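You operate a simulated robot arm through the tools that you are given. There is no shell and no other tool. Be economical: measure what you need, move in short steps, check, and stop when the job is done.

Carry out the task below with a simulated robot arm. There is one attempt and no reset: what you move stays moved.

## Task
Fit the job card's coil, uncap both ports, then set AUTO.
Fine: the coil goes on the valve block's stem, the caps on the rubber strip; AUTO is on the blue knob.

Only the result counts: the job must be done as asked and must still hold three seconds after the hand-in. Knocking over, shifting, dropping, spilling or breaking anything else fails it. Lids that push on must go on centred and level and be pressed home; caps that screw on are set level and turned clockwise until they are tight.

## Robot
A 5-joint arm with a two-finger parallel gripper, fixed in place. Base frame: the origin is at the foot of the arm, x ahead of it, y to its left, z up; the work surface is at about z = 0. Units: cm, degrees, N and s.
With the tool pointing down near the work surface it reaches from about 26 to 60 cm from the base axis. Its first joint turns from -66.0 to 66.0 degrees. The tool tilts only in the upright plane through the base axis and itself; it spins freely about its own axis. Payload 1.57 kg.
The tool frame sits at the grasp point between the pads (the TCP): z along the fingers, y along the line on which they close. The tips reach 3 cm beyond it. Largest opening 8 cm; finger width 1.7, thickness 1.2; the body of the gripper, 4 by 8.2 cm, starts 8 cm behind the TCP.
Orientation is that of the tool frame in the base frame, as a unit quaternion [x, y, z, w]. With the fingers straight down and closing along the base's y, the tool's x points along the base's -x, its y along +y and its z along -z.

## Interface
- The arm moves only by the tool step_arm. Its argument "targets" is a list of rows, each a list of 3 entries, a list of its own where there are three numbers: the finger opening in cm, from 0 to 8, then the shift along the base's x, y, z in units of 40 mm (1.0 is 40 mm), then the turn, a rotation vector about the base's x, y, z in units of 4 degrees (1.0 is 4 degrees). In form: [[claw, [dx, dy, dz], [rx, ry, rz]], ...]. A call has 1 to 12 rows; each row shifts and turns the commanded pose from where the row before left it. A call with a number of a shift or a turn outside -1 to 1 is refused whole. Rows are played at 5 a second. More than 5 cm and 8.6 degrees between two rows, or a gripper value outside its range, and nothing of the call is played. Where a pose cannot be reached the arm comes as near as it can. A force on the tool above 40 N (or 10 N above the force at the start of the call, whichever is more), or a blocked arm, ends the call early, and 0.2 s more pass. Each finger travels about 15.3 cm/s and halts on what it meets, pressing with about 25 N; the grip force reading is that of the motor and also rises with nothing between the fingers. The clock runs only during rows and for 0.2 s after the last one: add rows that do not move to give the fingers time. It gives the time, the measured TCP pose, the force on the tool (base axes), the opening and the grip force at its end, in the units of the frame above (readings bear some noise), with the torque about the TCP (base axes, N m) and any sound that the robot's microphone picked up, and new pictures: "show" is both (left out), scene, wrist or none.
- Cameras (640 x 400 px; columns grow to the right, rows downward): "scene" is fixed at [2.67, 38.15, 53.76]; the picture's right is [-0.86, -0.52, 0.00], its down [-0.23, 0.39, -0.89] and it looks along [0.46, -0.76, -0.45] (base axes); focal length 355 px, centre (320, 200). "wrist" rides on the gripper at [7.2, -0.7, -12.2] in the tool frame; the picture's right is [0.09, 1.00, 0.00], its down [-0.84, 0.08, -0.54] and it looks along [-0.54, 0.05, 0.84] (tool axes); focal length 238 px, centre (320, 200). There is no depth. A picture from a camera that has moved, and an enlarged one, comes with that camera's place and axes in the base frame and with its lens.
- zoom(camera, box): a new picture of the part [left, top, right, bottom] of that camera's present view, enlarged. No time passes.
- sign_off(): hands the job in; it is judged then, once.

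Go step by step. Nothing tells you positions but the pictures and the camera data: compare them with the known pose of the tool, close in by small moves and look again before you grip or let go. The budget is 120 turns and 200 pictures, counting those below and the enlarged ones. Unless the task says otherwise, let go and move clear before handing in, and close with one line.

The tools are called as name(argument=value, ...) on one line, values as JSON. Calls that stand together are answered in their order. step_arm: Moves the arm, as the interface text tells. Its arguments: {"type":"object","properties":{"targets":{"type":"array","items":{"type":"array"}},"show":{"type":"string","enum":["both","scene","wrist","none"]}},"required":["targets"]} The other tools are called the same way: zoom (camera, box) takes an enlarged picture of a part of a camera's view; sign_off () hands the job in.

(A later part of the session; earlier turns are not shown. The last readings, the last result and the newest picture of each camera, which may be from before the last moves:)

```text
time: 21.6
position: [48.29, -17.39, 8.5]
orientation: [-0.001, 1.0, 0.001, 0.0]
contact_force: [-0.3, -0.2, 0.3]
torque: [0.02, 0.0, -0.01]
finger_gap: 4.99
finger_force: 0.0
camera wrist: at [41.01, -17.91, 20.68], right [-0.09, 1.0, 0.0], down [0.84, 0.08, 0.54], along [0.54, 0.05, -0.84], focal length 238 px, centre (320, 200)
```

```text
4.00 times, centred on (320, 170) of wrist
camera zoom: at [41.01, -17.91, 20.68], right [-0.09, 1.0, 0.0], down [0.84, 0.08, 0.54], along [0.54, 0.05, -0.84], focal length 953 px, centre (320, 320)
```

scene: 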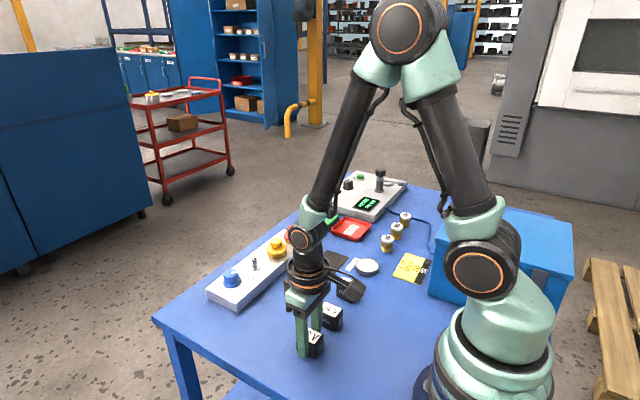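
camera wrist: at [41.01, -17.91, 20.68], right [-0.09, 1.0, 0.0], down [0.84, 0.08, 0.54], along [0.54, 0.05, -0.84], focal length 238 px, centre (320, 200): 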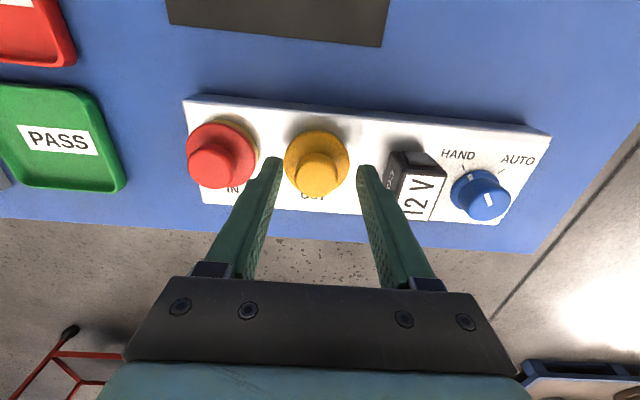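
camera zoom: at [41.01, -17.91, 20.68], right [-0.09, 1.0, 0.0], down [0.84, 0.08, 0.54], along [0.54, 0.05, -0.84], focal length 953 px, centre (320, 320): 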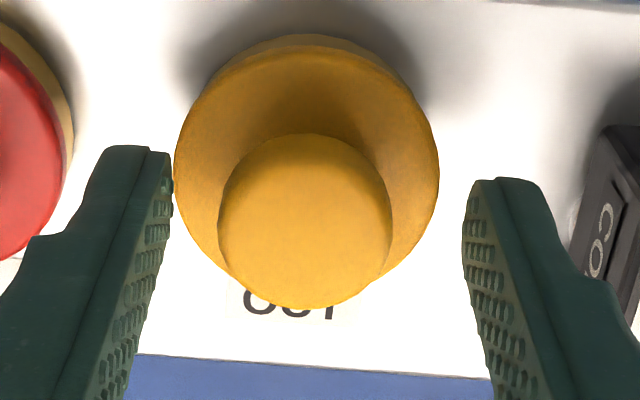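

step_arm(targets=[[5, [-0.015, -0.05, -0.09], [0, 0, 0]], [4, [0, 0, 0], [0, 0, 0]], [3.2, [0, 0, 0], [0, 0, 0]], [2.5, [0, 0, 0], [0, 0, 0]], [2.5, [0, 0, 0], [0, 0, 0]], [2.5, [0, 0, 0], [0, 0, 0]]], show="none")

zoom(camera="wrist", box=[250, 120, 390, 220])

zoom(camera="scene", box=[250, 205, 310, 265])

```text
time: 23.0
position: [48.08, -17.5, 8.22]
orientation: [0.0, 1.0, 0.0, 0.0]
contact_force: [-0.5, -1.5, -0.3]
torque: [-0.2, 0.04, -0.02]
finger_gap: 2.63
finger_force: 25.2
```

```text
4.00 times, centred on (320, 170) of wrist
camera zoom: at [40.96, -18.14, 20.32], right [-0.09, 1.0, 0.0], down [0.84, 0.08, 0.54], along [0.54, 0.05, -0.84], focal length 953 px, centre (320, 320)
```

zoom: 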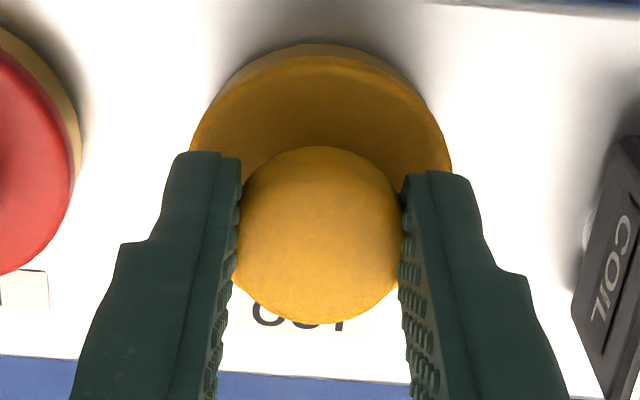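

```text
6.67 times, centred on (280, 235) of scene
camera zoom: at [2.67, 38.15, 53.76], right [-0.86, -0.52, 0.0], down [-0.23, 0.39, -0.89], along [0.46, -0.76, -0.45], focal length 2369 px, centre (587, -33)
```

zoom: 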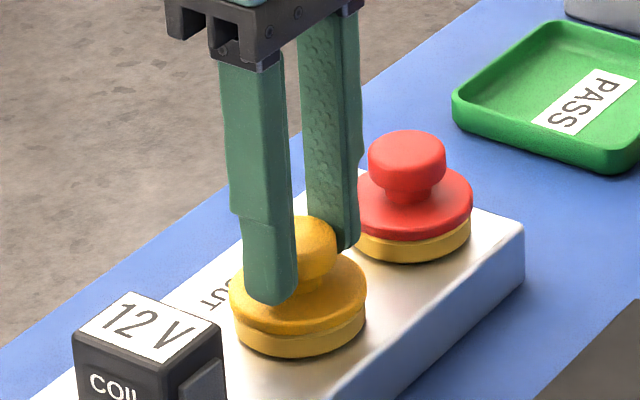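

The knob is gripped (2.63 cm). I'll try a gentle upward pull and watch the force.

step_arm(targets=[[2, [0, 0, 0.03], [0, 0, 0]], [2, [0, 0, 0.03], [0, 0, 0]], [2, [0, 0, 0], [0, 0, 0]]], show="none")

zoom(camera="scene", box=[250, 205, 310, 265])

```text
time: 23.8
position: [48.0, -17.45, 8.61]
orientation: [0.0, 1.0, 0.0, 0.0]
contact_force: [-0.6, 0.4, -0.7]
torque: [0.03, -0.01, -0.02]
finger_gap: 2.61
finger_force: 24.8
heard: snap
```

```text
6.67 times, centred on (280, 235) of scene
camera zoom: at [2.67, 38.15, 53.76], right [-0.86, -0.52, 0.0], down [-0.23, 0.39, -0.89], along [0.46, -0.76, -0.45], focal length 2369 px, centre (587, -33)
```

zoom: 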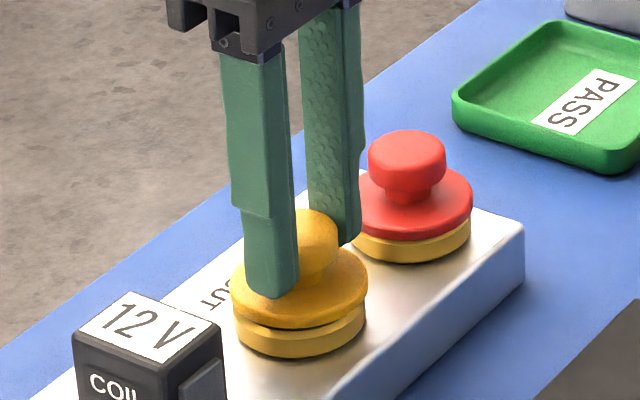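

It snapped off, so it's a push-fit cap. I'll lift it and carry it over the strip.

step_arm(targets=[[2, [0, 0, 0.5], [0, 0, 0]], [2, [0, 0, 0.9], [0, 0, 0]], [2, [-0.9, 0, 0.1], [0, 0, 0]], [2, [-0.9, 0, 0], [0, 0, 0]], [2, [-0.85, 0, 0], [0, 0, 0]], [2, [0, 0, -0.5], [0, 0, 0]], [2, [0, 0, 0], [0, 0, 0]]])

zoom(camera="scene", box=[270, 200, 370, 290])

```text
time: 25.4
position: [37.5, -17.41, 12.31]
orientation: [0.0, 1.0, 0.0, -0.001]
contact_force: [1.2, 0.2, -0.4]
torque: [-0.01, 0.0, 0.02]
finger_gap: 2.62
finger_force: 25.1
camera wrist: at [30.3, -18.12, 24.49], right [-0.09, 1.0, 0.0], down [0.84, 0.08, 0.54], along [0.54, 0.05, -0.84], focal length 238 px, centre (320, 200)
```

scene: 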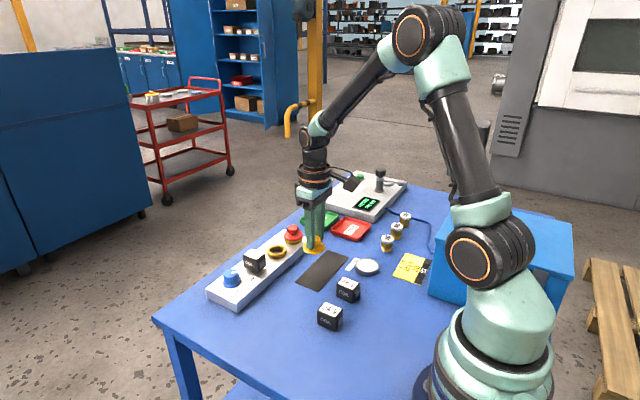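
wrist: 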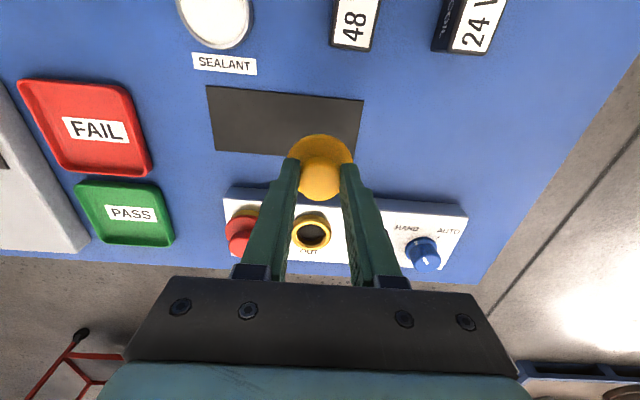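

```text
4.44 times, centred on (320, 245) of scene
camera zoom: at [2.67, 38.15, 53.76], right [-0.86, -0.52, 0.0], down [-0.23, 0.39, -0.89], along [0.46, -0.76, -0.45], focal length 1579 px, centre (320, 0)
```

zoom: 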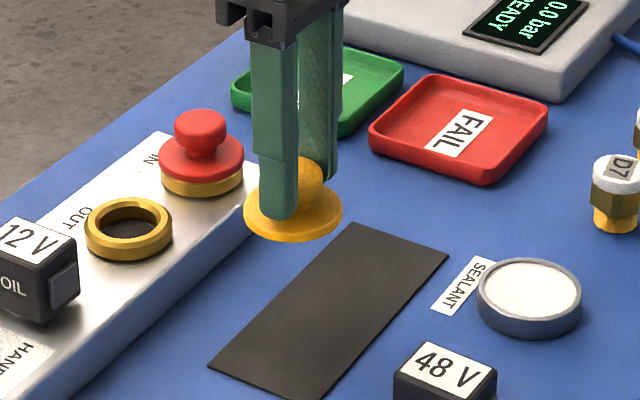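

The port is open and the cap is over the strip. I'll lower it until it touches.

step_arm(targets=[[2, [0, 0, -0.8], [0, 0, 0]], [2, [0, 0, -0.8], [0, 0, 0]], [2, [0, 0, -0.2], [0, 0, 0]], [2, [0, 0, 0], [0, 0, 0]]], show="none")

zoom(camera="scene", box=[280, 220, 360, 290])

```text
time: 26.4
position: [37.38, -17.45, 5.34]
orientation: [0.0, 1.0, 0.001, 0.0]
contact_force: [-0.1, 0.5, -0.2]
torque: [0.04, 0.01, 0.04]
finger_gap: 2.63
finger_force: 25.0
```

```text
5.71 times, centred on (320, 255) of scene
camera zoom: at [2.67, 38.15, 53.76], right [-0.86, -0.52, 0.0], down [-0.23, 0.39, -0.89], along [0.46, -0.76, -0.45], focal length 2031 px, centre (320, -114)
```

zoom: 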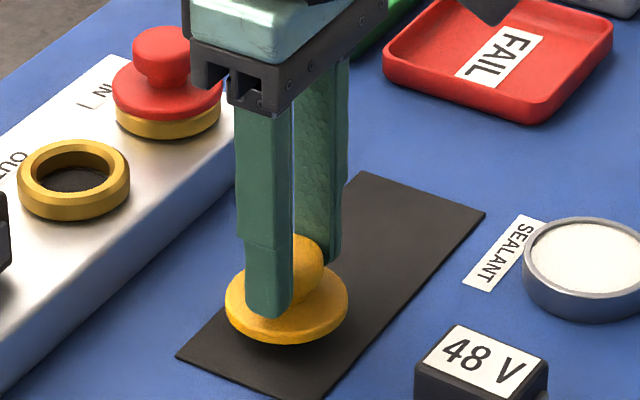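

step_arm(targets=[[2, [0, 0, -0.06], [0, 0, 0]], [2, [0, 0, -0.06], [0, 0, 0]], [2, [0, 0, -0.04], [0, 0, 0]], [2, [0, 0, 0], [0, 0, 0]]], show="none")

zoom(camera="scene", box=[280, 220, 360, 290])

```text
time: 27.4
position: [37.48, -17.41, 4.75]
orientation: [0.0, 1.0, 0.0, 0.0]
contact_force: [-0.4, 0.0, 0.6]
torque: [0.01, 0.01, 0.01]
finger_gap: 2.61
finger_force: 24.4
```

```text
5.71 times, centred on (320, 255) of scene
camera zoom: at [2.67, 38.15, 53.76], right [-0.86, -0.52, 0.0], down [-0.23, 0.39, -0.89], along [0.46, -0.76, -0.45], focal length 2031 px, centre (320, -114)
```

zoom: 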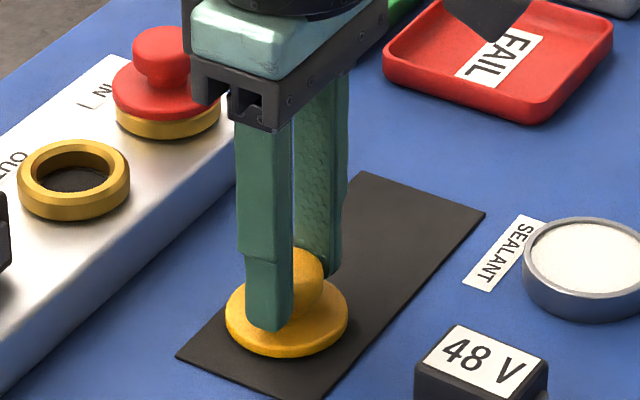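

step_arm(targets=[[2, [0, 0, -0.03], [0, 0, 0]], [2, [0, 0, -0.03], [0, 0, 0]], [2, [0, 0, 0], [0, 0, 0]]], show="none")

```text
time: 28.2
position: [37.54, -17.4, 4.41]
orientation: [0.0, 1.0, -0.001, 0.0]
contact_force: [0.1, 1.1, -0.7]
torque: [-0.01, 0.0, 0.01]
finger_gap: 2.64
finger_force: 24.7
```

step_arm(targets=[[2, [0, 0, -0.02], [0, 0, 0]], [2, [0, 0, -0.02], [0, 0, 0]], [2, [0, 0, -0.02], [0, 0, 0]], [2, [0, 0, 0], [0, 0, 0]]], show="none")

zoom(camera="scene", box=[280, 220, 360, 290])

```text
time: 29.2
position: [37.53, -17.41, 4.1]
orientation: [0.0, 1.0, -0.001, 0.0]
contact_force: [-1.7, -0.6, 13.6]
torque: [-0.01, 0.02, 0.0]
finger_gap: 2.64
finger_force: 25.2
```

```text
5.71 times, centred on (320, 255) of scene
camera zoom: at [2.66, 38.15, 53.76], right [-0.86, -0.52, 0.0], down [-0.23, 0.39, -0.89], along [0.46, -0.76, -0.45], focal length 2031 px, centre (320, -114)
```

zoom: 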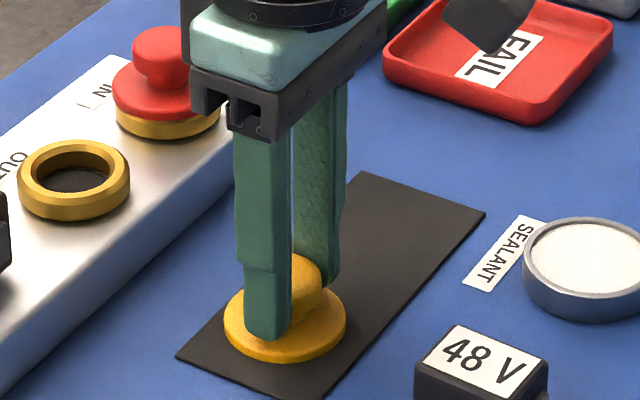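

The cap is resting on the strip. I'll release, rise and go above the red cap.

step_arm(targets=[[2.6, [0, 0, 0.02], [0, 0, 0]], [5, [0, 0, 0], [0, 0, 0]], [5, [0, 0, 0], [0, 0, 0]], [5, [0, 0, 0.5], [0, 0, 0]], [5, [0, 0, 0.9], [0, 0, 0]], [5, [0, 0, 0.5], [0, 0, 0]], [5, [0.875, -0.57, 0], [0, 0, 0]], [5, [0.875, -0.57, 0], [0, 0, 0]], [5, [0.875, -0.57, 0], [0, 0, 0]], [5, [0, 0, 0], [0, 0, 0]], [5, [0, 0, 0], [0, 0, 0]]])

zoom(camera="wrist", box=[250, 100, 390, 200])

```text
time: 31.6
position: [48.12, -24.2, 11.91]
orientation: [-0.001, 1.0, 0.0, 0.001]
contact_force: [-0.4, -0.1, 0.5]
torque: [0.03, 0.01, 0.03]
finger_gap: 4.99
finger_force: 0.0
camera wrist: at [40.9, -24.94, 23.97], right [-0.09, 1.0, 0.0], down [0.84, 0.08, 0.54], along [0.54, 0.05, -0.84], focal length 238 px, centre (320, 200)
```

scene: 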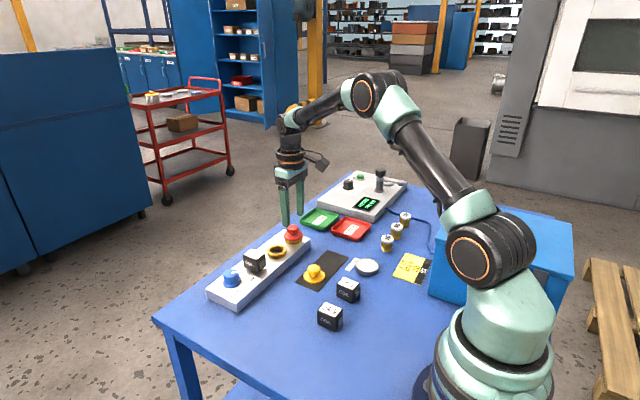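
wrist: 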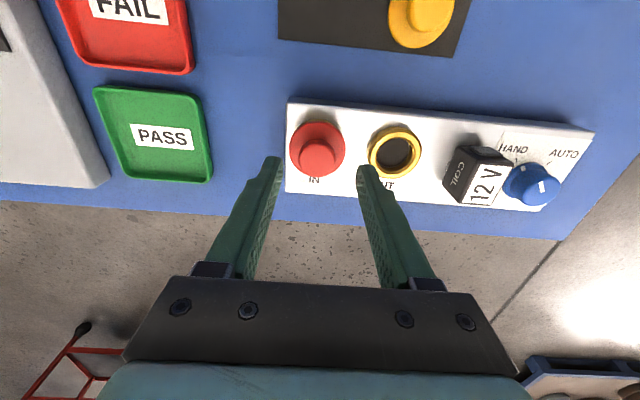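

```text
4.00 times, centred on (320, 150) of wrist
camera zoom: at [40.9, -24.94, 23.97], right [-0.09, 1.0, 0.0], down [0.84, 0.08, 0.54], along [0.54, 0.05, -0.84], focal length 953 px, centre (320, 400)
```

zoom: 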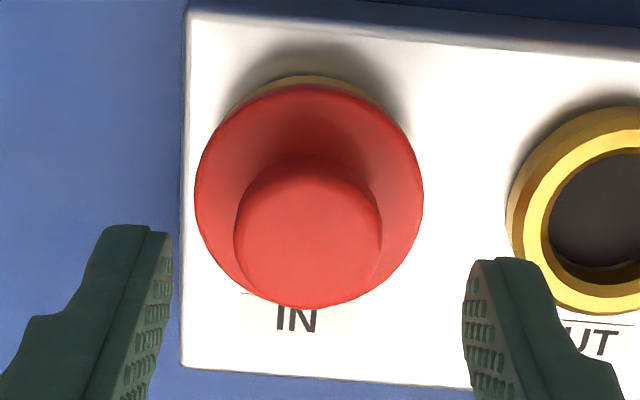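

step_arm(targets=[[5, [0.01, -0.06, 0], [0, 0, 0]], [5, [0, 0, -0.46], [0, 0, 0]], [5, [0, 0, -0.46], [0, 0, 0]], [5, [0, 0, 0], [0, 0, 0]]], show="none")

zoom(camera="wrist", box=[250, 120, 390, 220])

zoom(camera="scene", box=[260, 195, 320, 255])

```text
time: 32.6
position: [48.02, -24.65, 8.33]
orientation: [0.0, 1.0, 0.0, 0.001]
contact_force: [-0.3, 1.3, 0.7]
torque: [0.01, 0.0, 0.02]
finger_gap: 5.0
finger_force: 0.0
```

```text
4.00 times, centred on (320, 170) of wrist
camera zoom: at [40.89, -25.23, 20.36], right [-0.09, 1.0, 0.0], down [0.84, 0.08, 0.54], along [0.54, 0.05, -0.84], focal length 953 px, centre (320, 320)
```

zoom: 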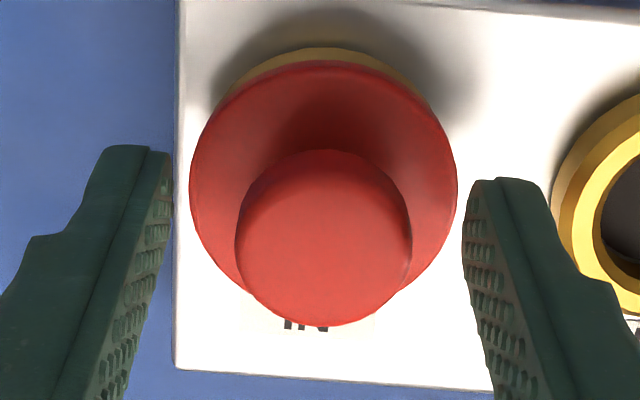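

```text
6.67 times, centred on (290, 225) of scene
camera zoom: at [2.67, 38.15, 53.76], right [-0.86, -0.52, 0.0], down [-0.23, 0.39, -0.89], along [0.46, -0.76, -0.45], focal length 2369 px, centre (520, 33)
```

zoom: 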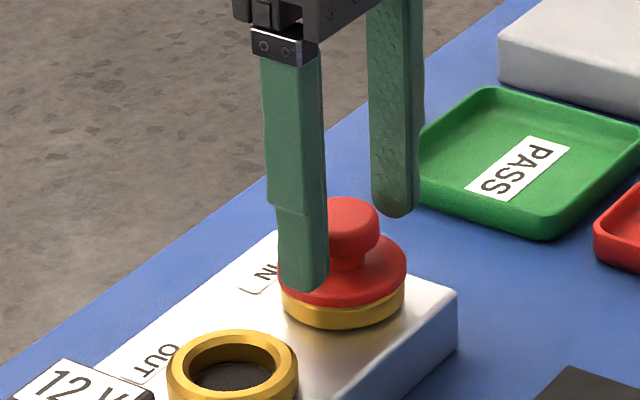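

Centred, with the same geometry as the yellow grip. I'll close and pull.

step_arm(targets=[[4, [0, 0, 0], [0, 0, 0]], [3.2, [0, 0, 0], [0, 0, 0]], [2, [0, 0, 0], [0, 0, 0]], [2, [0, 0, 0], [0, 0, 0]], [2, [0, 0, 0], [0, 0, 0]], [2, [0, 0, 0.03], [0, 0, 0]], [2, [0, 0, 0.03], [0, 0, 0]], [2, [0, 0, 0.03], [0, 0, 0]], [2, [0, 0, 0], [0, 0, 0]]], show="none")

zoom(camera="scene", box=[260, 195, 320, 255])

```text
time: 34.6
position: [48.07, -24.59, 8.57]
orientation: [-0.001, 1.0, 0.0, 0.0]
contact_force: [-0.6, 0.4, -0.5]
torque: [0.01, -0.02, 0.0]
finger_gap: 2.64
finger_force: 24.7
heard: snap
```

```text
6.67 times, centred on (290, 225) of scene
camera zoom: at [2.67, 38.15, 53.76], right [-0.86, -0.52, 0.0], down [-0.23, 0.39, -0.89], along [0.46, -0.76, -0.45], focal length 2369 px, centre (520, 33)
```

zoom: 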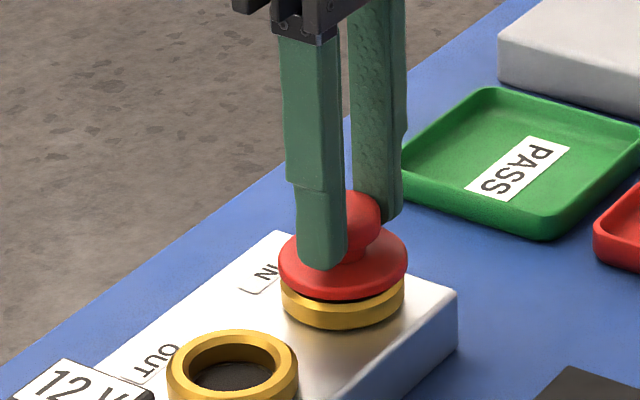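

Snapped off. I'll carry it to the other half of the strip.

step_arm(targets=[[2, [0, 0, 0.5], [0, 0, 0]], [2, [0, 0, 0.9], [0, 0, 0]], [2, [-0.88, -0.03, 0], [0, 0, 0]], [2, [-0.88, -0.03, 0], [0, 0, 0]], [2, [-0.88, -0.03, 0], [0, 0, 0]], [2, [0, 0, -0.7], [0, 0, 0]], [2, [0, 0, -0.7], [0, 0, 0]], [2, [0, 0, -0.7], [0, 0, 0]], [2, [0, 0, 0], [0, 0, 0]]], show="wrist")

zoom(camera="scene", box=[280, 210, 380, 290])

```text
time: 36.6
position: [37.53, -24.81, 5.68]
orientation: [0.0, 1.0, 0.001, 0.0]
contact_force: [-0.6, 0.3, -0.2]
torque: [0.01, -0.01, 0.01]
finger_gap: 2.61
finger_force: 24.6
camera wrist: at [30.37, -25.48, 17.84], right [-0.09, 1.0, 0.0], down [0.84, 0.08, 0.54], along [0.54, 0.05, -0.84], focal length 238 px, centre (320, 200)
```

wrist: 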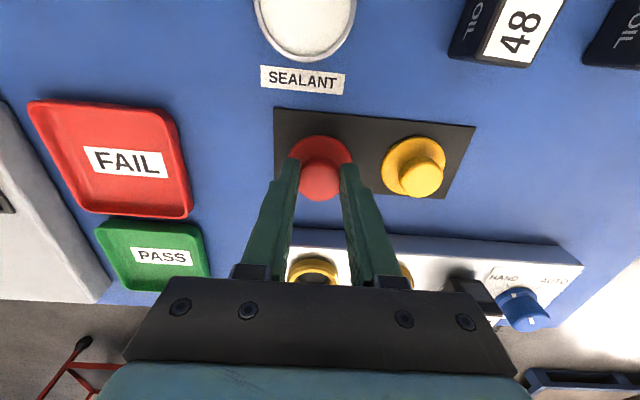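

```text
5.00 times, centred on (330, 250) of scene
camera zoom: at [2.67, 38.15, 53.76], right [-0.86, -0.52, 0.0], down [-0.23, 0.39, -0.89], along [0.46, -0.76, -0.45], focal length 1777 px, centre (270, -50)
```

zoom: 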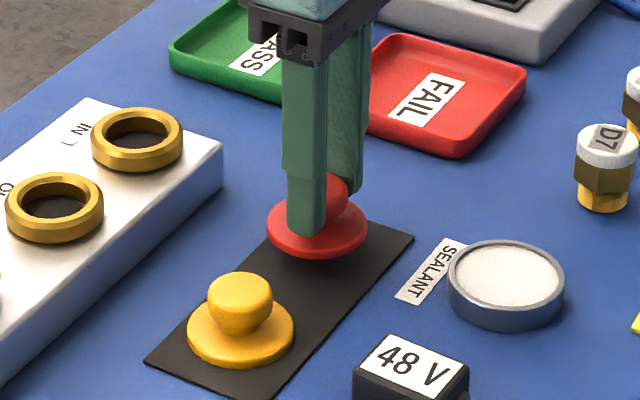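

step_arm(targets=[[2, [0, 0, -0.15], [0, 0, 0]], [2, [0, 0, -0.13], [0, 0, 0]], [2, [0, 0, -0.04], [0, 0, 0]], [2, [0, 0, -0.03], [0, 0, 0]], [2, [0, 0, 0], [0, 0, 0]]], show="none")

```text
time: 37.8
position: [37.42, -24.89, 4.42]
orientation: [0.0, 1.0, -0.002, 0.001]
contact_force: [-4.5, 0.1, 16.7]
torque: [0.08, 0.14, 0.01]
finger_gap: 2.59
finger_force: 25.3
```

zoom(camera="scene", box=[290, 220, 360, 280])

zoom(camera="wrist", box=[250, 90, 490, 220])

```text
6.67 times, centred on (325, 250) of scene
camera zoom: at [2.66, 38.15, 53.76], right [-0.86, -0.52, 0.0], down [-0.23, 0.39, -0.89], along [0.46, -0.76, -0.45], focal length 2369 px, centre (287, -133)
```

zoom: 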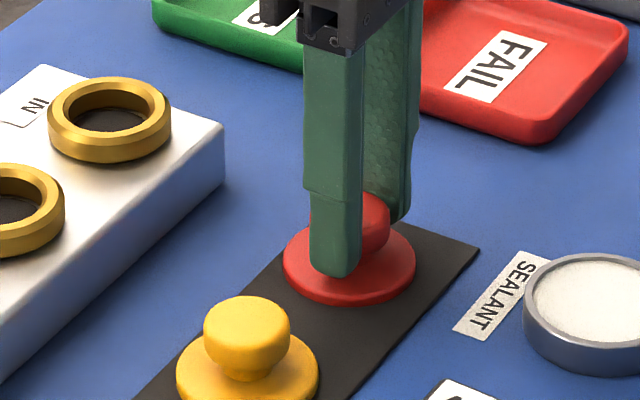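

```text
2.67 times, centred on (370, 155) of wrist
camera zoom: at [30.36, -25.57, 16.5], right [-0.09, 1.0, 0.0], down [0.84, 0.08, 0.54], along [0.54, 0.05, -0.84], focal length 636 px, centre (187, 320)
```

zoom: 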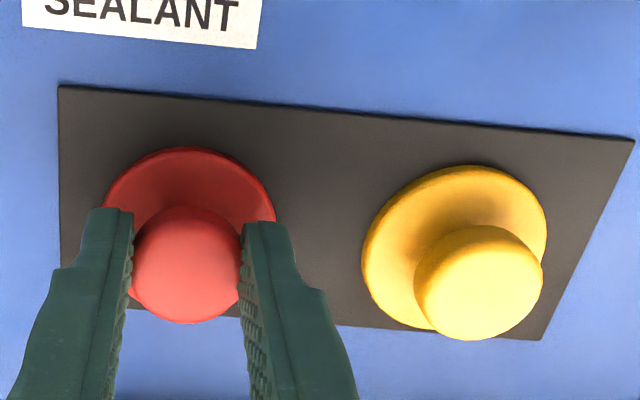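

The red cap is down flat. I'll release, rise and go to the blue knob.

step_arm(targets=[[2, [0, 0, 0.04], [0, 0, 0]], [3.5, [0, 0, 0], [0, 0, 0]], [5, [0, 0, 0], [0, 0, 0]], [5, [0, 0, 0], [0, 0, 0]], [5, [0, 0, 0.5], [0, 0, 0]], [5, [0, 0, 0.9], [0, 0, 0]], [5, [0, 0, 0.9], [0, 0, 0]], [5, [0, 0, 0], [0, 0, 0]]], show="wrist")

zoom(camera="scene", box=[200, 200, 380, 310])

```text
time: 39.6
position: [37.64, -24.92, 13.73]
orientation: [0.0, 1.0, 0.0, 0.0]
contact_force: [-0.4, -0.1, 0.7]
torque: [0.01, 0.02, 0.0]
finger_gap: 4.99
finger_force: 0.1
camera wrist: at [30.46, -25.59, 25.76], right [-0.09, 1.0, 0.0], down [0.84, 0.08, 0.54], along [0.54, 0.05, -0.84], focal length 238 px, centre (320, 200)
```

wrist: 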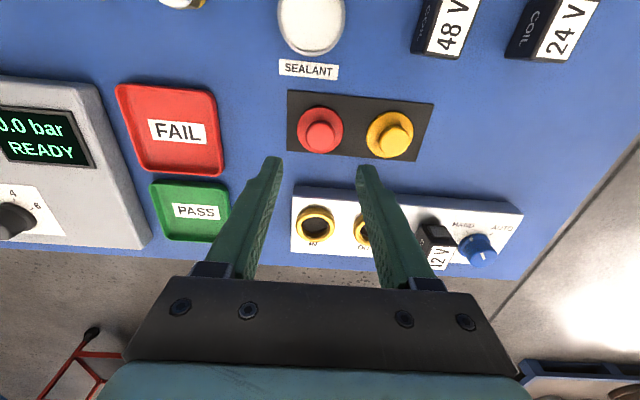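

```text
3.56 times, centred on (290, 255) of scene
camera zoom: at [2.67, 38.15, 53.76], right [-0.86, -0.52, 0.0], down [-0.23, 0.39, -0.89], along [0.46, -0.76, -0.45], focal length 1264 px, centre (427, 4)
```

zoom: 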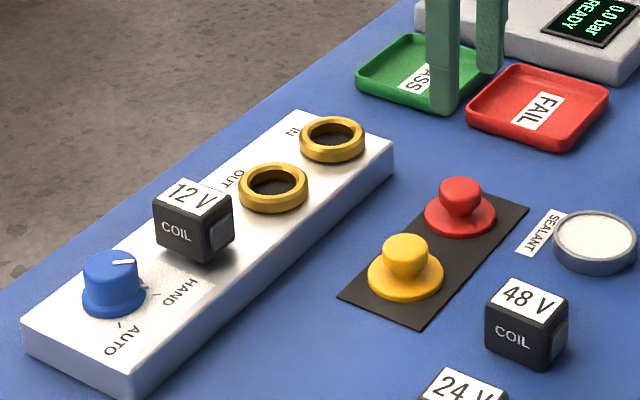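

Both caps are on the strip. I'll move over the knob to measure it.

step_arm(targets=[[5, [0.49, 0.87, 0], [0, 0, 0]], [5, [0.49, 0.87, 0], [0, 0, 0]], [5, [0.49, 0.87, 0], [0, 0, 0]], [5, [0.49, 0.87, 0], [0, 0, 0]], [5, [0.49, 0.87, 0], [0, 0, 0]], [5, [0.49, 0.87, 0], [0, 0, 0]], [5, [0, 0, 0], [0, 0, 0]], [5, [0, 0, 0], [0, 0, 0]]], show="wrist")

zoom(camera="wrist", box=[240, 90, 400, 190])

zoom(camera="scene", box=[205, 245, 275, 300])

```text
time: 41.4
position: [49.14, -3.89, 13.59]
orientation: [0.0, 1.0, 0.0, 0.0]
contact_force: [1.0, 0.3, 0.2]
torque: [-0.03, -0.01, 0.02]
finger_gap: 4.99
finger_force: 0.0
camera wrist: at [41.98, -4.61, 25.72], right [-0.09, 1.0, 0.0], down [0.84, 0.08, 0.54], along [0.54, 0.05, -0.84], focal length 238 px, centre (320, 200)
```

wrist: 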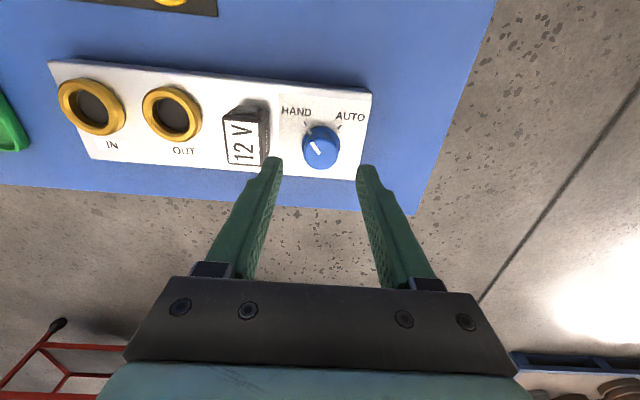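

```text
4.00 times, centred on (320, 140) of wrist
camera zoom: at [41.98, -4.61, 25.72], right [-0.09, 1.0, 0.0], down [0.84, 0.08, 0.54], along [0.54, 0.05, -0.84], focal length 953 px, centre (320, 440)
```

zoom: 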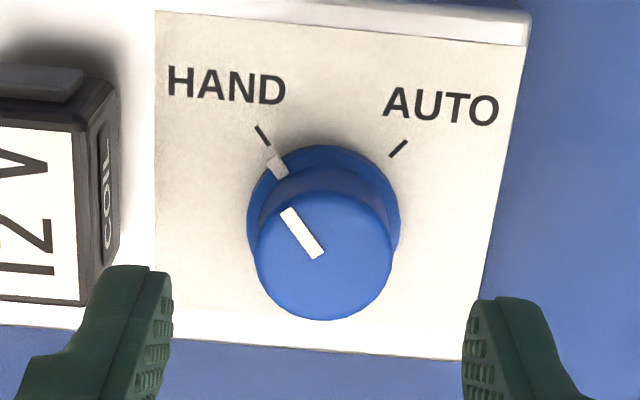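

```text
7.27 times, centred on (240, 272) of scene
camera zoom: at [2.67, 38.15, 53.76], right [-0.86, -0.52, 0.0], down [-0.23, 0.39, -0.89], along [0.46, -0.76, -0.45], focal length 2584 px, centre (902, -327)
```

zoom: 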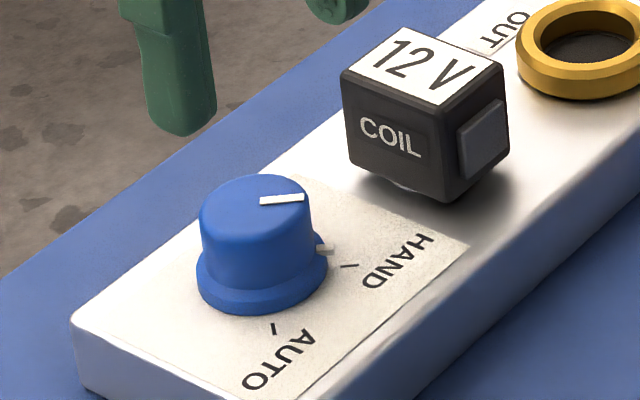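

The knob points to HAND. The marks are at ±45°, so AUTO is 90° clockwise seen from above. The knob is offset (+0.75, +0.07) from the tool, so I'll centre and descend part way.

step_arm(targets=[[5, [0.187, 0.015, 0], [0, 0, 0]], [5, [0, 0, -0.6], [0, 0, 0]], [5, [0, 0, -0.6], [0, 0, 0]], [5, [0, 0, 0], [0, 0, 0]]], show="none")

zoom(camera="wrist", box=[240, 110, 400, 210])

zoom(camera="scene", box=[205, 245, 275, 300])

```text
time: 42.4
position: [49.87, -3.96, 8.76]
orientation: [0.0, 1.0, 0.0, 0.0]
contact_force: [0.1, -0.6, 0.2]
torque: [0.03, -0.01, 0.0]
finger_gap: 5.01
finger_force: 0.0
```

```text
4.00 times, centred on (320, 160) of wrist
camera zoom: at [42.7, -4.57, 20.88], right [-0.09, 1.0, 0.0], down [0.84, 0.08, 0.54], along [0.54, 0.05, -0.84], focal length 953 px, centre (320, 360)
```

zoom: 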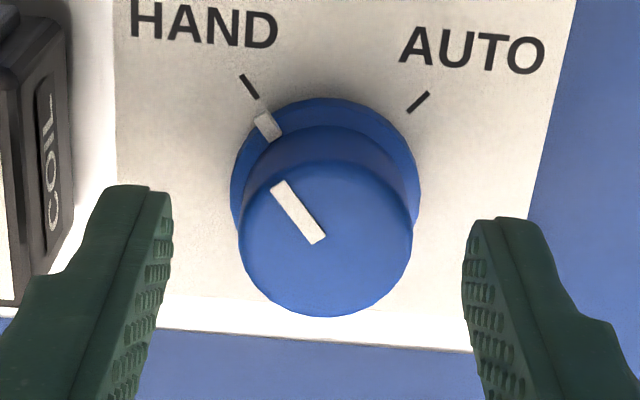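

```text
7.27 times, centred on (240, 272) of scene
camera zoom: at [2.67, 38.15, 53.76], right [-0.86, -0.52, 0.0], down [-0.23, 0.39, -0.89], along [0.46, -0.76, -0.45], focal length 2584 px, centre (902, -327)
```

zoom: 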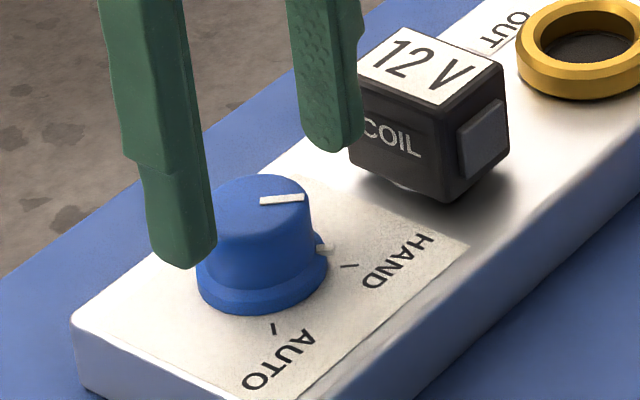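

step_arm(targets=[[4.6, [0.03, 0.01, 0], [0, 0, 0]], [4.6, [0, 0, -0.25], [0, 0, 0]], [4.6, [0, 0, -0.2], [0, 0, 0]], [4.6, [0, 0, 0], [0, 0, 0]]], show="none")

zoom(camera="wrist", box=[240, 110, 400, 210])

zoom(camera="scene", box=[205, 245, 275, 300])

```text
time: 43.4
position: [50.09, -3.97, 6.91]
orientation: [0.0, 1.0, 0.0, 0.0]
contact_force: [0.3, 0.1, -0.1]
torque: [-0.01, 0.0, -0.01]
finger_gap: 4.58
finger_force: 0.0
```

```text
4.00 times, centred on (320, 160) of wrist
camera zoom: at [42.94, -4.57, 19.13], right [-0.09, 1.0, 0.0], down [0.84, 0.08, 0.54], along [0.54, 0.05, -0.84], focal length 953 px, centre (320, 360)
```

zoom: 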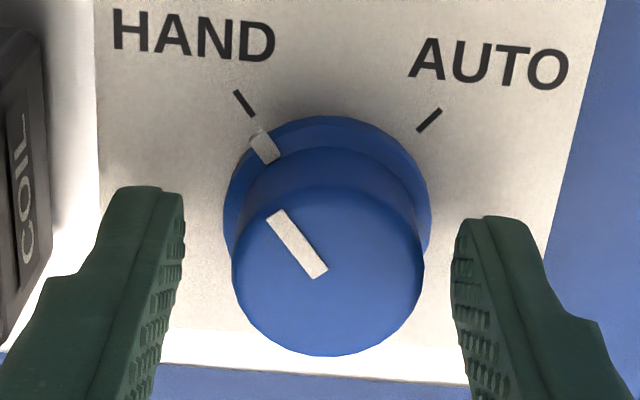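

```text
7.27 times, centred on (240, 272) of scene
camera zoom: at [2.67, 38.15, 53.76], right [-0.86, -0.52, 0.0], down [-0.23, 0.39, -0.89], along [0.46, -0.76, -0.45], focal length 2584 px, centre (902, -327)
```

zoom: 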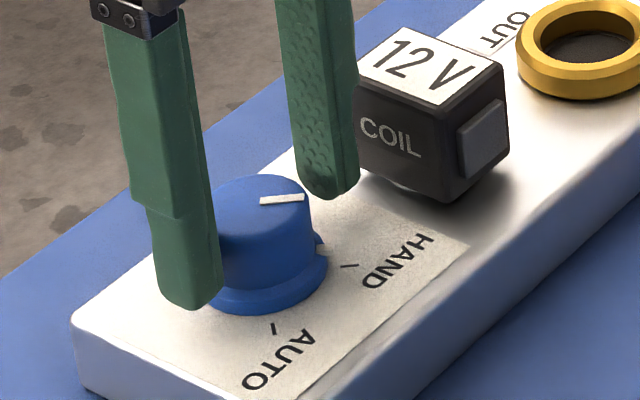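

Well positioned. I'll make a tiny correction and close on the knob.

step_arm(targets=[[4.6, [-0.022, 0.018, 0], [0, 0, 0]], [3.6, [0, 0, 0], [0, 0, 0]], [3.0, [0, 0, 0], [0, 0, 0]], [2, [0, 0, 0], [0, 0, 0]], [2, [0, 0, 0], [0, 0, 0]], [2, [0, 0, 0], [0, 0, 0]]], show="none")

zoom(camera="wrist", box=[240, 110, 400, 210])

```text
time: 44.8
position: [50.18, -3.79, 7.0]
orientation: [0.0, 1.0, 0.0, 0.0]
contact_force: [0.9, 6.3, 0.1]
torque: [0.47, -0.12, 0.0]
finger_gap: 3.16
finger_force: 41.1
```

```text
4.00 times, centred on (320, 160) of wrist
camera zoom: at [42.87, -4.45, 19.18], right [-0.09, 1.0, 0.0], down [0.84, 0.08, 0.54], along [0.54, 0.05, -0.84], focal length 953 px, centre (320, 360)
```

zoom: 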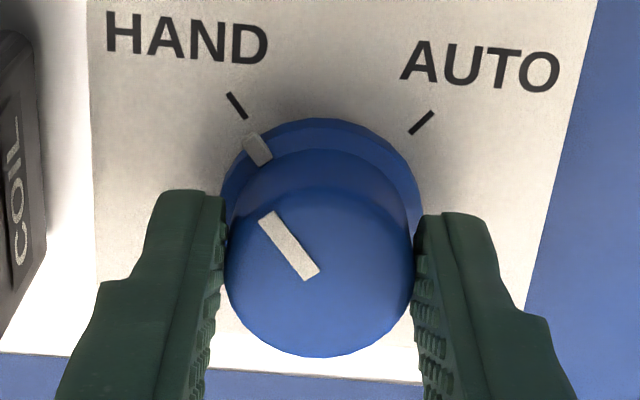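

It's gripped, with a small sideways load (+6 N in y). I'll ease that and start turning clockwise.

step_arm(targets=[[2, [0, 0.02, 0], [0, 0, 0]], [2, [0, 0, 0], [0, 0, -1]], [2, [0, 0, 0], [0, 0, -1]], [2, [0, 0, 0], [0, 0, -1]], [2, [0, 0, 0], [0, 0, -1]], [2, [0, 0, 0], [0, 0, 0]]], show="none")

zoom(camera="wrist", box=[240, 110, 400, 210])

zoom(camera="scene", box=[205, 245, 275, 300])

```text
time: 46.2
position: [50.08, -3.7, 7.12]
orientation: [0.139, 0.99, 0.001, 0.002]
contact_force: [13.6, 9.5, -8.3]
torque: [-0.02, -0.1, 0.02]
finger_gap: 3.16
finger_force: 40.0
```

```text
4.00 times, centred on (320, 160) of wrist
camera zoom: at [42.93, -2.38, 19.17], right [0.19, 0.98, 0.0], down [0.82, -0.16, 0.54], along [0.53, -0.1, -0.84], focal length 953 px, centre (320, 360)
```

zoom: 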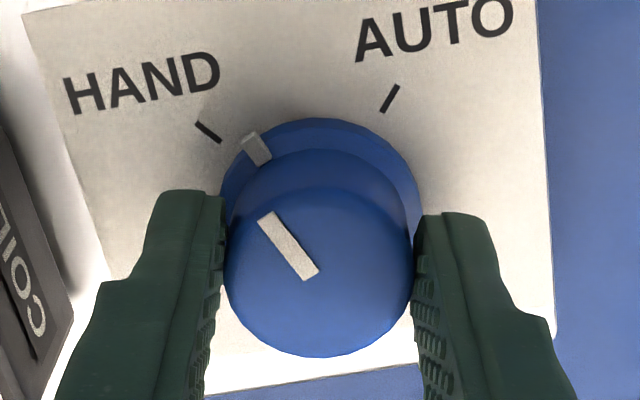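

```text
7.27 times, centred on (240, 272) of scene
camera zoom: at [2.67, 38.15, 53.76], right [-0.86, -0.52, 0.0], down [-0.23, 0.39, -0.89], along [0.46, -0.76, -0.45], focal length 2584 px, centre (902, -327)
```

zoom: 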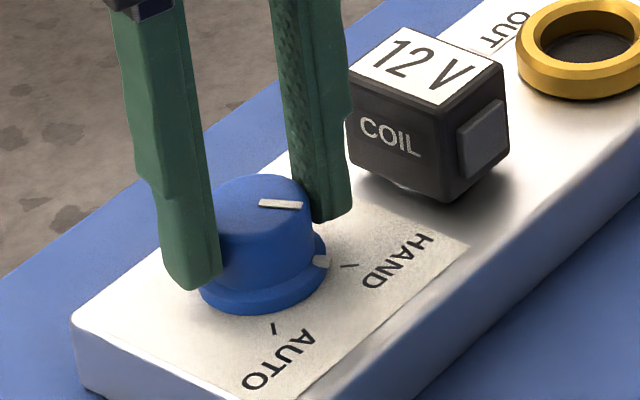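

The knob turns with the tool. There's some lateral load, so I'll test a small x shift while continuing.

step_arm(targets=[[2, [0.025, 0, 0], [0, 0, 0]], [2, [0, 0, 0], [0, 0, 0]]], show="none")

```text
time: 46.8
position: [50.03, -3.82, 7.0]
orientation: [0.139, 0.99, 0.0, -0.001]
contact_force: [-2.0, 13.0, 8.1]
torque: [0.43, -0.6, 0.01]
finger_gap: 3.15
finger_force: 40.5
```

step_arm(targets=[[2, [0, 0.02, 0], [0, 0, 0]], [2, [0, 0, 0], [0, 0, -1]], [2, [0, 0, 0], [0, 0, -1]], [2, [0, 0, 0], [0, 0, -1]], [2, [0, 0, 0], [0, 0, -1]], [2, [0, 0, 0], [0, 0, 0]]], show="none")

```text
time: 48.2
position: [50.11, -3.72, 7.01]
orientation: [0.276, 0.961, -0.001, 0.0]
contact_force: [-6.0, 6.4, 8.5]
torque: [0.49, 0.23, 0.02]
finger_gap: 3.15
finger_force: 39.9
```

Loads are low and the turn is at 32°. I'll continue.

step_arm(targets=[[2, [-0.005, 0.01, 0], [0, 0, -1]], [2, [0, 0, 0], [0, 0, -1]], [2, [0, 0, 0], [0, 0, -1]], [2, [0, 0, 0], [0, 0, -1]], [2, [0, 0, 0], [0, 0, -1]], [2, [0, 0, 0], [0, 0, 0]]], show="none")

zoom(camera="scene", box=[205, 245, 275, 300])

```text
time: 49.6
position: [50.15, -3.69, 7.02]
orientation: [0.439, 0.898, 0.0, 0.0]
contact_force: [-8.5, -3.9, 7.2]
torque: [-0.05, -0.05, -0.02]
finger_gap: 3.17
finger_force: 40.6
```

```text
7.27 times, centred on (240, 272) of scene
camera zoom: at [2.66, 38.15, 53.76], right [-0.86, -0.52, 0.0], down [-0.23, 0.39, -0.89], along [0.46, -0.76, -0.45], focal length 2584 px, centre (902, -327)
```

zoom: 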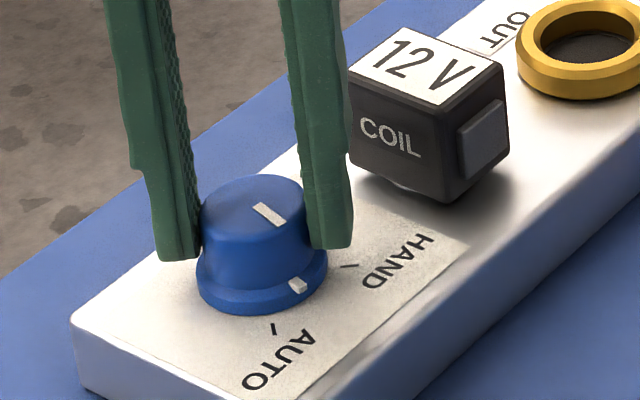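

step_arm(targets=[[2, [-0.012, -0.003, 0], [0, 0, -1]], [2, [0, 0, 0], [0, 0, -1]], [2, [0, 0, 0], [0, 0, -1]], [2, [0, 0, 0], [0, 0, -1]], [2, [0, 0, 0], [0, 0, -1]], [2, [0, 0, 0], [0, 0, 0]]], show="none")

```text
time: 51.0
position: [50.18, -3.68, 7.03]
orientation: [0.588, 0.809, 0.002, 0.002]
contact_force: [21.5, -0.4, -17.1]
torque: [0.26, 0.21, 0.04]
finger_gap: 3.17
finger_force: 39.8
```

step_arm(targets=[[2, [0.02, 0, 0], [0, 0, 0]], [2, [0, 0, 0], [0, 0, -1]], [2, [0, 0, 0], [0, 0, -1]], [2, [0, 0, 0], [0, 0, -1]], [2, [0, 0, 0], [0, 0, 0]]], show="none")

zoom(camera="scene", box=[205, 245, 275, 300])

zoom(camera="wrist", box=[240, 110, 400, 210])

```text
time: 52.2
position: [50.17, -3.57, 7.05]
orientation: [0.669, 0.743, 0.0, 0.0]
contact_force: [12.7, 9.5, -4.7]
torque: [0.14, -0.03, 0.4]
finger_gap: 3.15
finger_force: 40.1
```

```text
7.27 times, centred on (240, 272) of scene
camera zoom: at [2.67, 38.15, 53.76], right [-0.86, -0.52, 0.0], down [-0.23, 0.39, -0.89], along [0.46, -0.76, -0.45], focal length 2584 px, centre (902, -327)
```

zoom: 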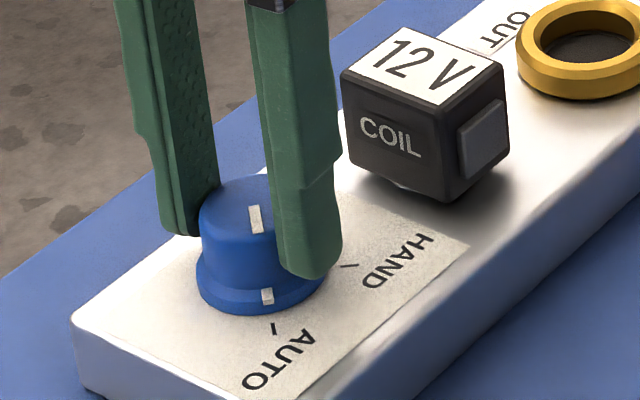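

```text
4.00 times, centred on (320, 160) of wrist
camera zoom: at [48.75, 3.56, 19.2], right [0.98, 0.2, 0.0], down [0.16, -0.82, 0.54], along [0.11, -0.53, -0.84], focal length 953 px, centre (320, 360)
```

zoom: 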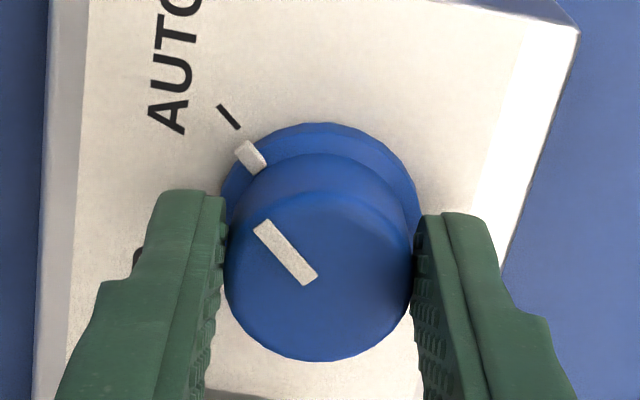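

The pointer now lines up with the AUTO mark and resistance has risen. I'll nudge 2° more to check for a stop.

step_arm(targets=[[2, [0.01, 0.01, 0], [0, 0, -0.5]], [2, [0, 0, 0], [0, 0, 0]]], show="none")

zoom(camera="wrist", box=[240, 110, 400, 210])

zoom(camera="scene", box=[215, 255, 255, 290])

```text
time: 52.8
position: [50.16, -3.7, 7.05]
orientation: [0.682, 0.731, 0.0, -0.001]
contact_force: [7.1, 12.1, 0.1]
torque: [0.29, -0.59, 0.19]
finger_gap: 3.14
finger_force: 40.0
```

```text
4.00 times, centred on (320, 160) of wrist
camera zoom: at [49.04, 3.54, 19.2], right [0.99, 0.16, 0.0], down [0.14, -0.83, 0.54], along [0.09, -0.53, -0.84], focal length 953 px, centre (320, 360)
```

zoom: 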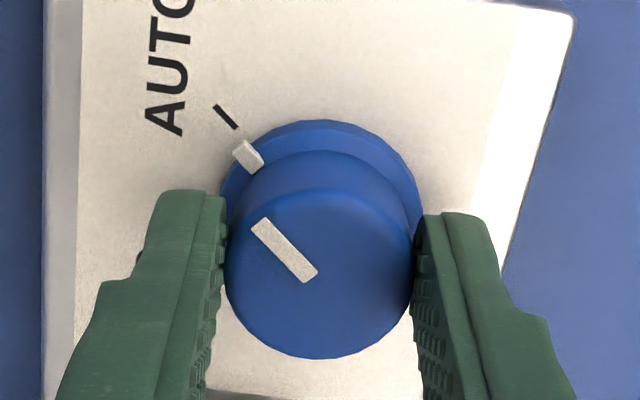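

```text
11.43 times, centred on (235, 272) of scene
camera zoom: at [2.66, 38.15, 53.76], right [-0.86, -0.52, 0.0], down [-0.23, 0.39, -0.89], along [0.46, -0.76, -0.45], focal length 4061 px, centre (1291, -629)
```

zoom: 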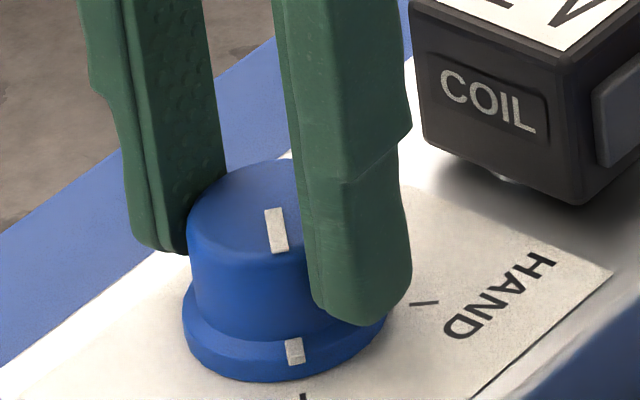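

It looks aligned with AUTO. I'll release, rise and inspect.

step_arm(targets=[[3.6, [0, 0, 0], [0, 0, 0]], [4.8, [0, 0, 0], [0, 0, 0]], [4.8, [0, 0, 0], [0, 0, 0]], [4.8, [0, 0, 0.5], [0, 0, 0]], [4.8, [0, 0, 0.9], [0, 0, 0]], [4.8, [0, 0, 0], [0, 0, 0]]], show="wrist")

zoom(camera="wrist", box=[240, 90, 400, 190])

zoom(camera="scene", box=[205, 245, 275, 300])

```text
time: 54.2
position: [50.06, -3.85, 12.77]
orientation: [0.682, 0.731, 0.001, -0.001]
contact_force: [-0.6, -0.1, 1.8]
torque: [-0.01, 0.01, -0.01]
finger_gap: 4.78
finger_force: 0.0
camera wrist: at [48.96, 3.4, 24.85], right [0.99, 0.16, 0.0], down [0.14, -0.83, 0.54], along [0.09, -0.53, -0.84], focal length 238 px, centre (320, 200)
```

wrist: 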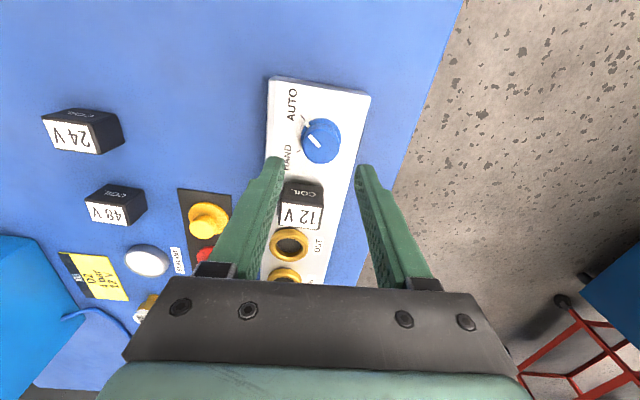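

```text
4.00 times, centred on (320, 140) of wrist
camera zoom: at [48.96, 3.4, 24.85], right [0.99, 0.16, 0.0], down [0.14, -0.83, 0.54], along [0.09, -0.53, -0.84], focal length 953 px, centre (320, 440)
```

zoom: 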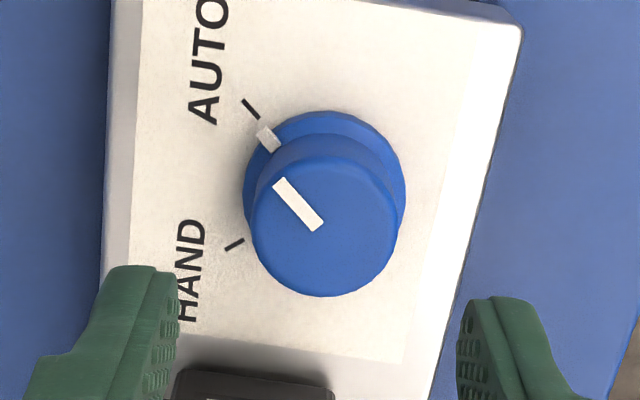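

```text
7.27 times, centred on (240, 272) of scene
camera zoom: at [2.67, 38.15, 53.76], right [-0.86, -0.52, 0.0], down [-0.23, 0.39, -0.89], along [0.46, -0.76, -0.45], focal length 2584 px, centre (902, -327)
```

zoom: 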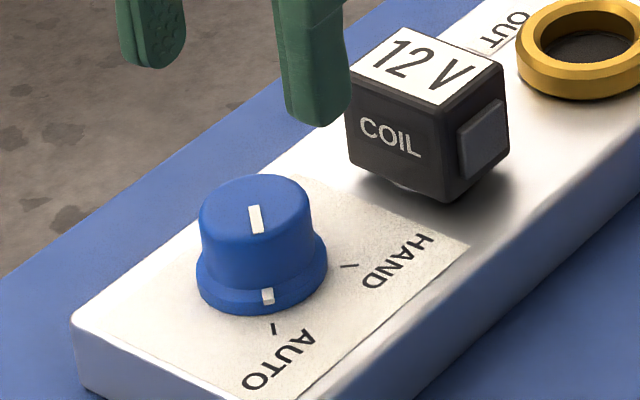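

The knob points to AUTO. Before handing in I'll check the coil's seating and the caps.

zoom(camera="scene", box=[240, 258, 266, 276])

zoom(camera="scene", box=[285, 240, 355, 295])

```text
16.00 times, centred on (253, 267) of scene
camera zoom: at [2.67, 38.15, 53.76], right [-0.86, -0.52, 0.0], down [-0.23, 0.39, -0.89], along [0.46, -0.76, -0.45], focal length 5686 px, centre (1392, -872)
```

zoom: 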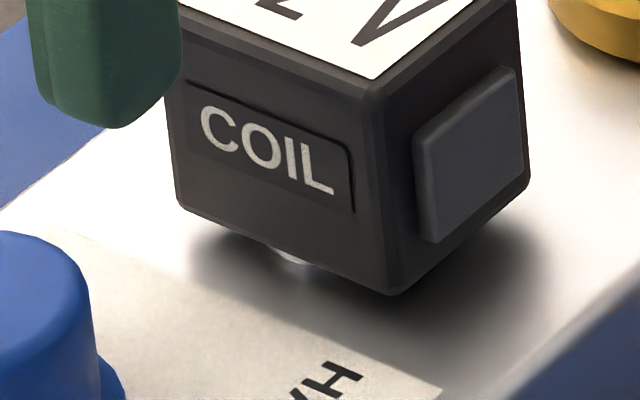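

```text
7.27 times, centred on (320, 268) of scene
camera zoom: at [2.67, 38.15, 53.76], right [-0.86, -0.52, 0.0], down [-0.23, 0.39, -0.89], along [0.46, -0.76, -0.45], focal length 2584 px, centre (320, -291)
```

zoom: 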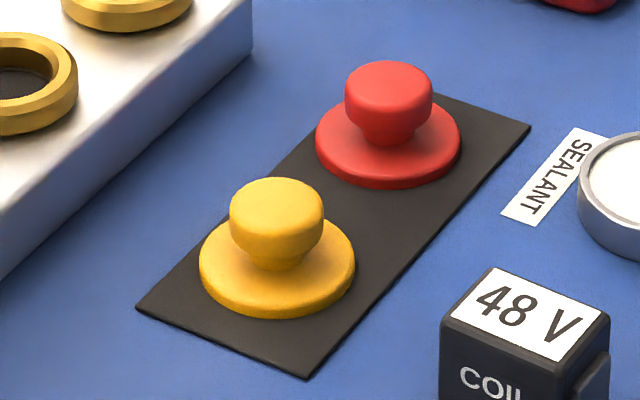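

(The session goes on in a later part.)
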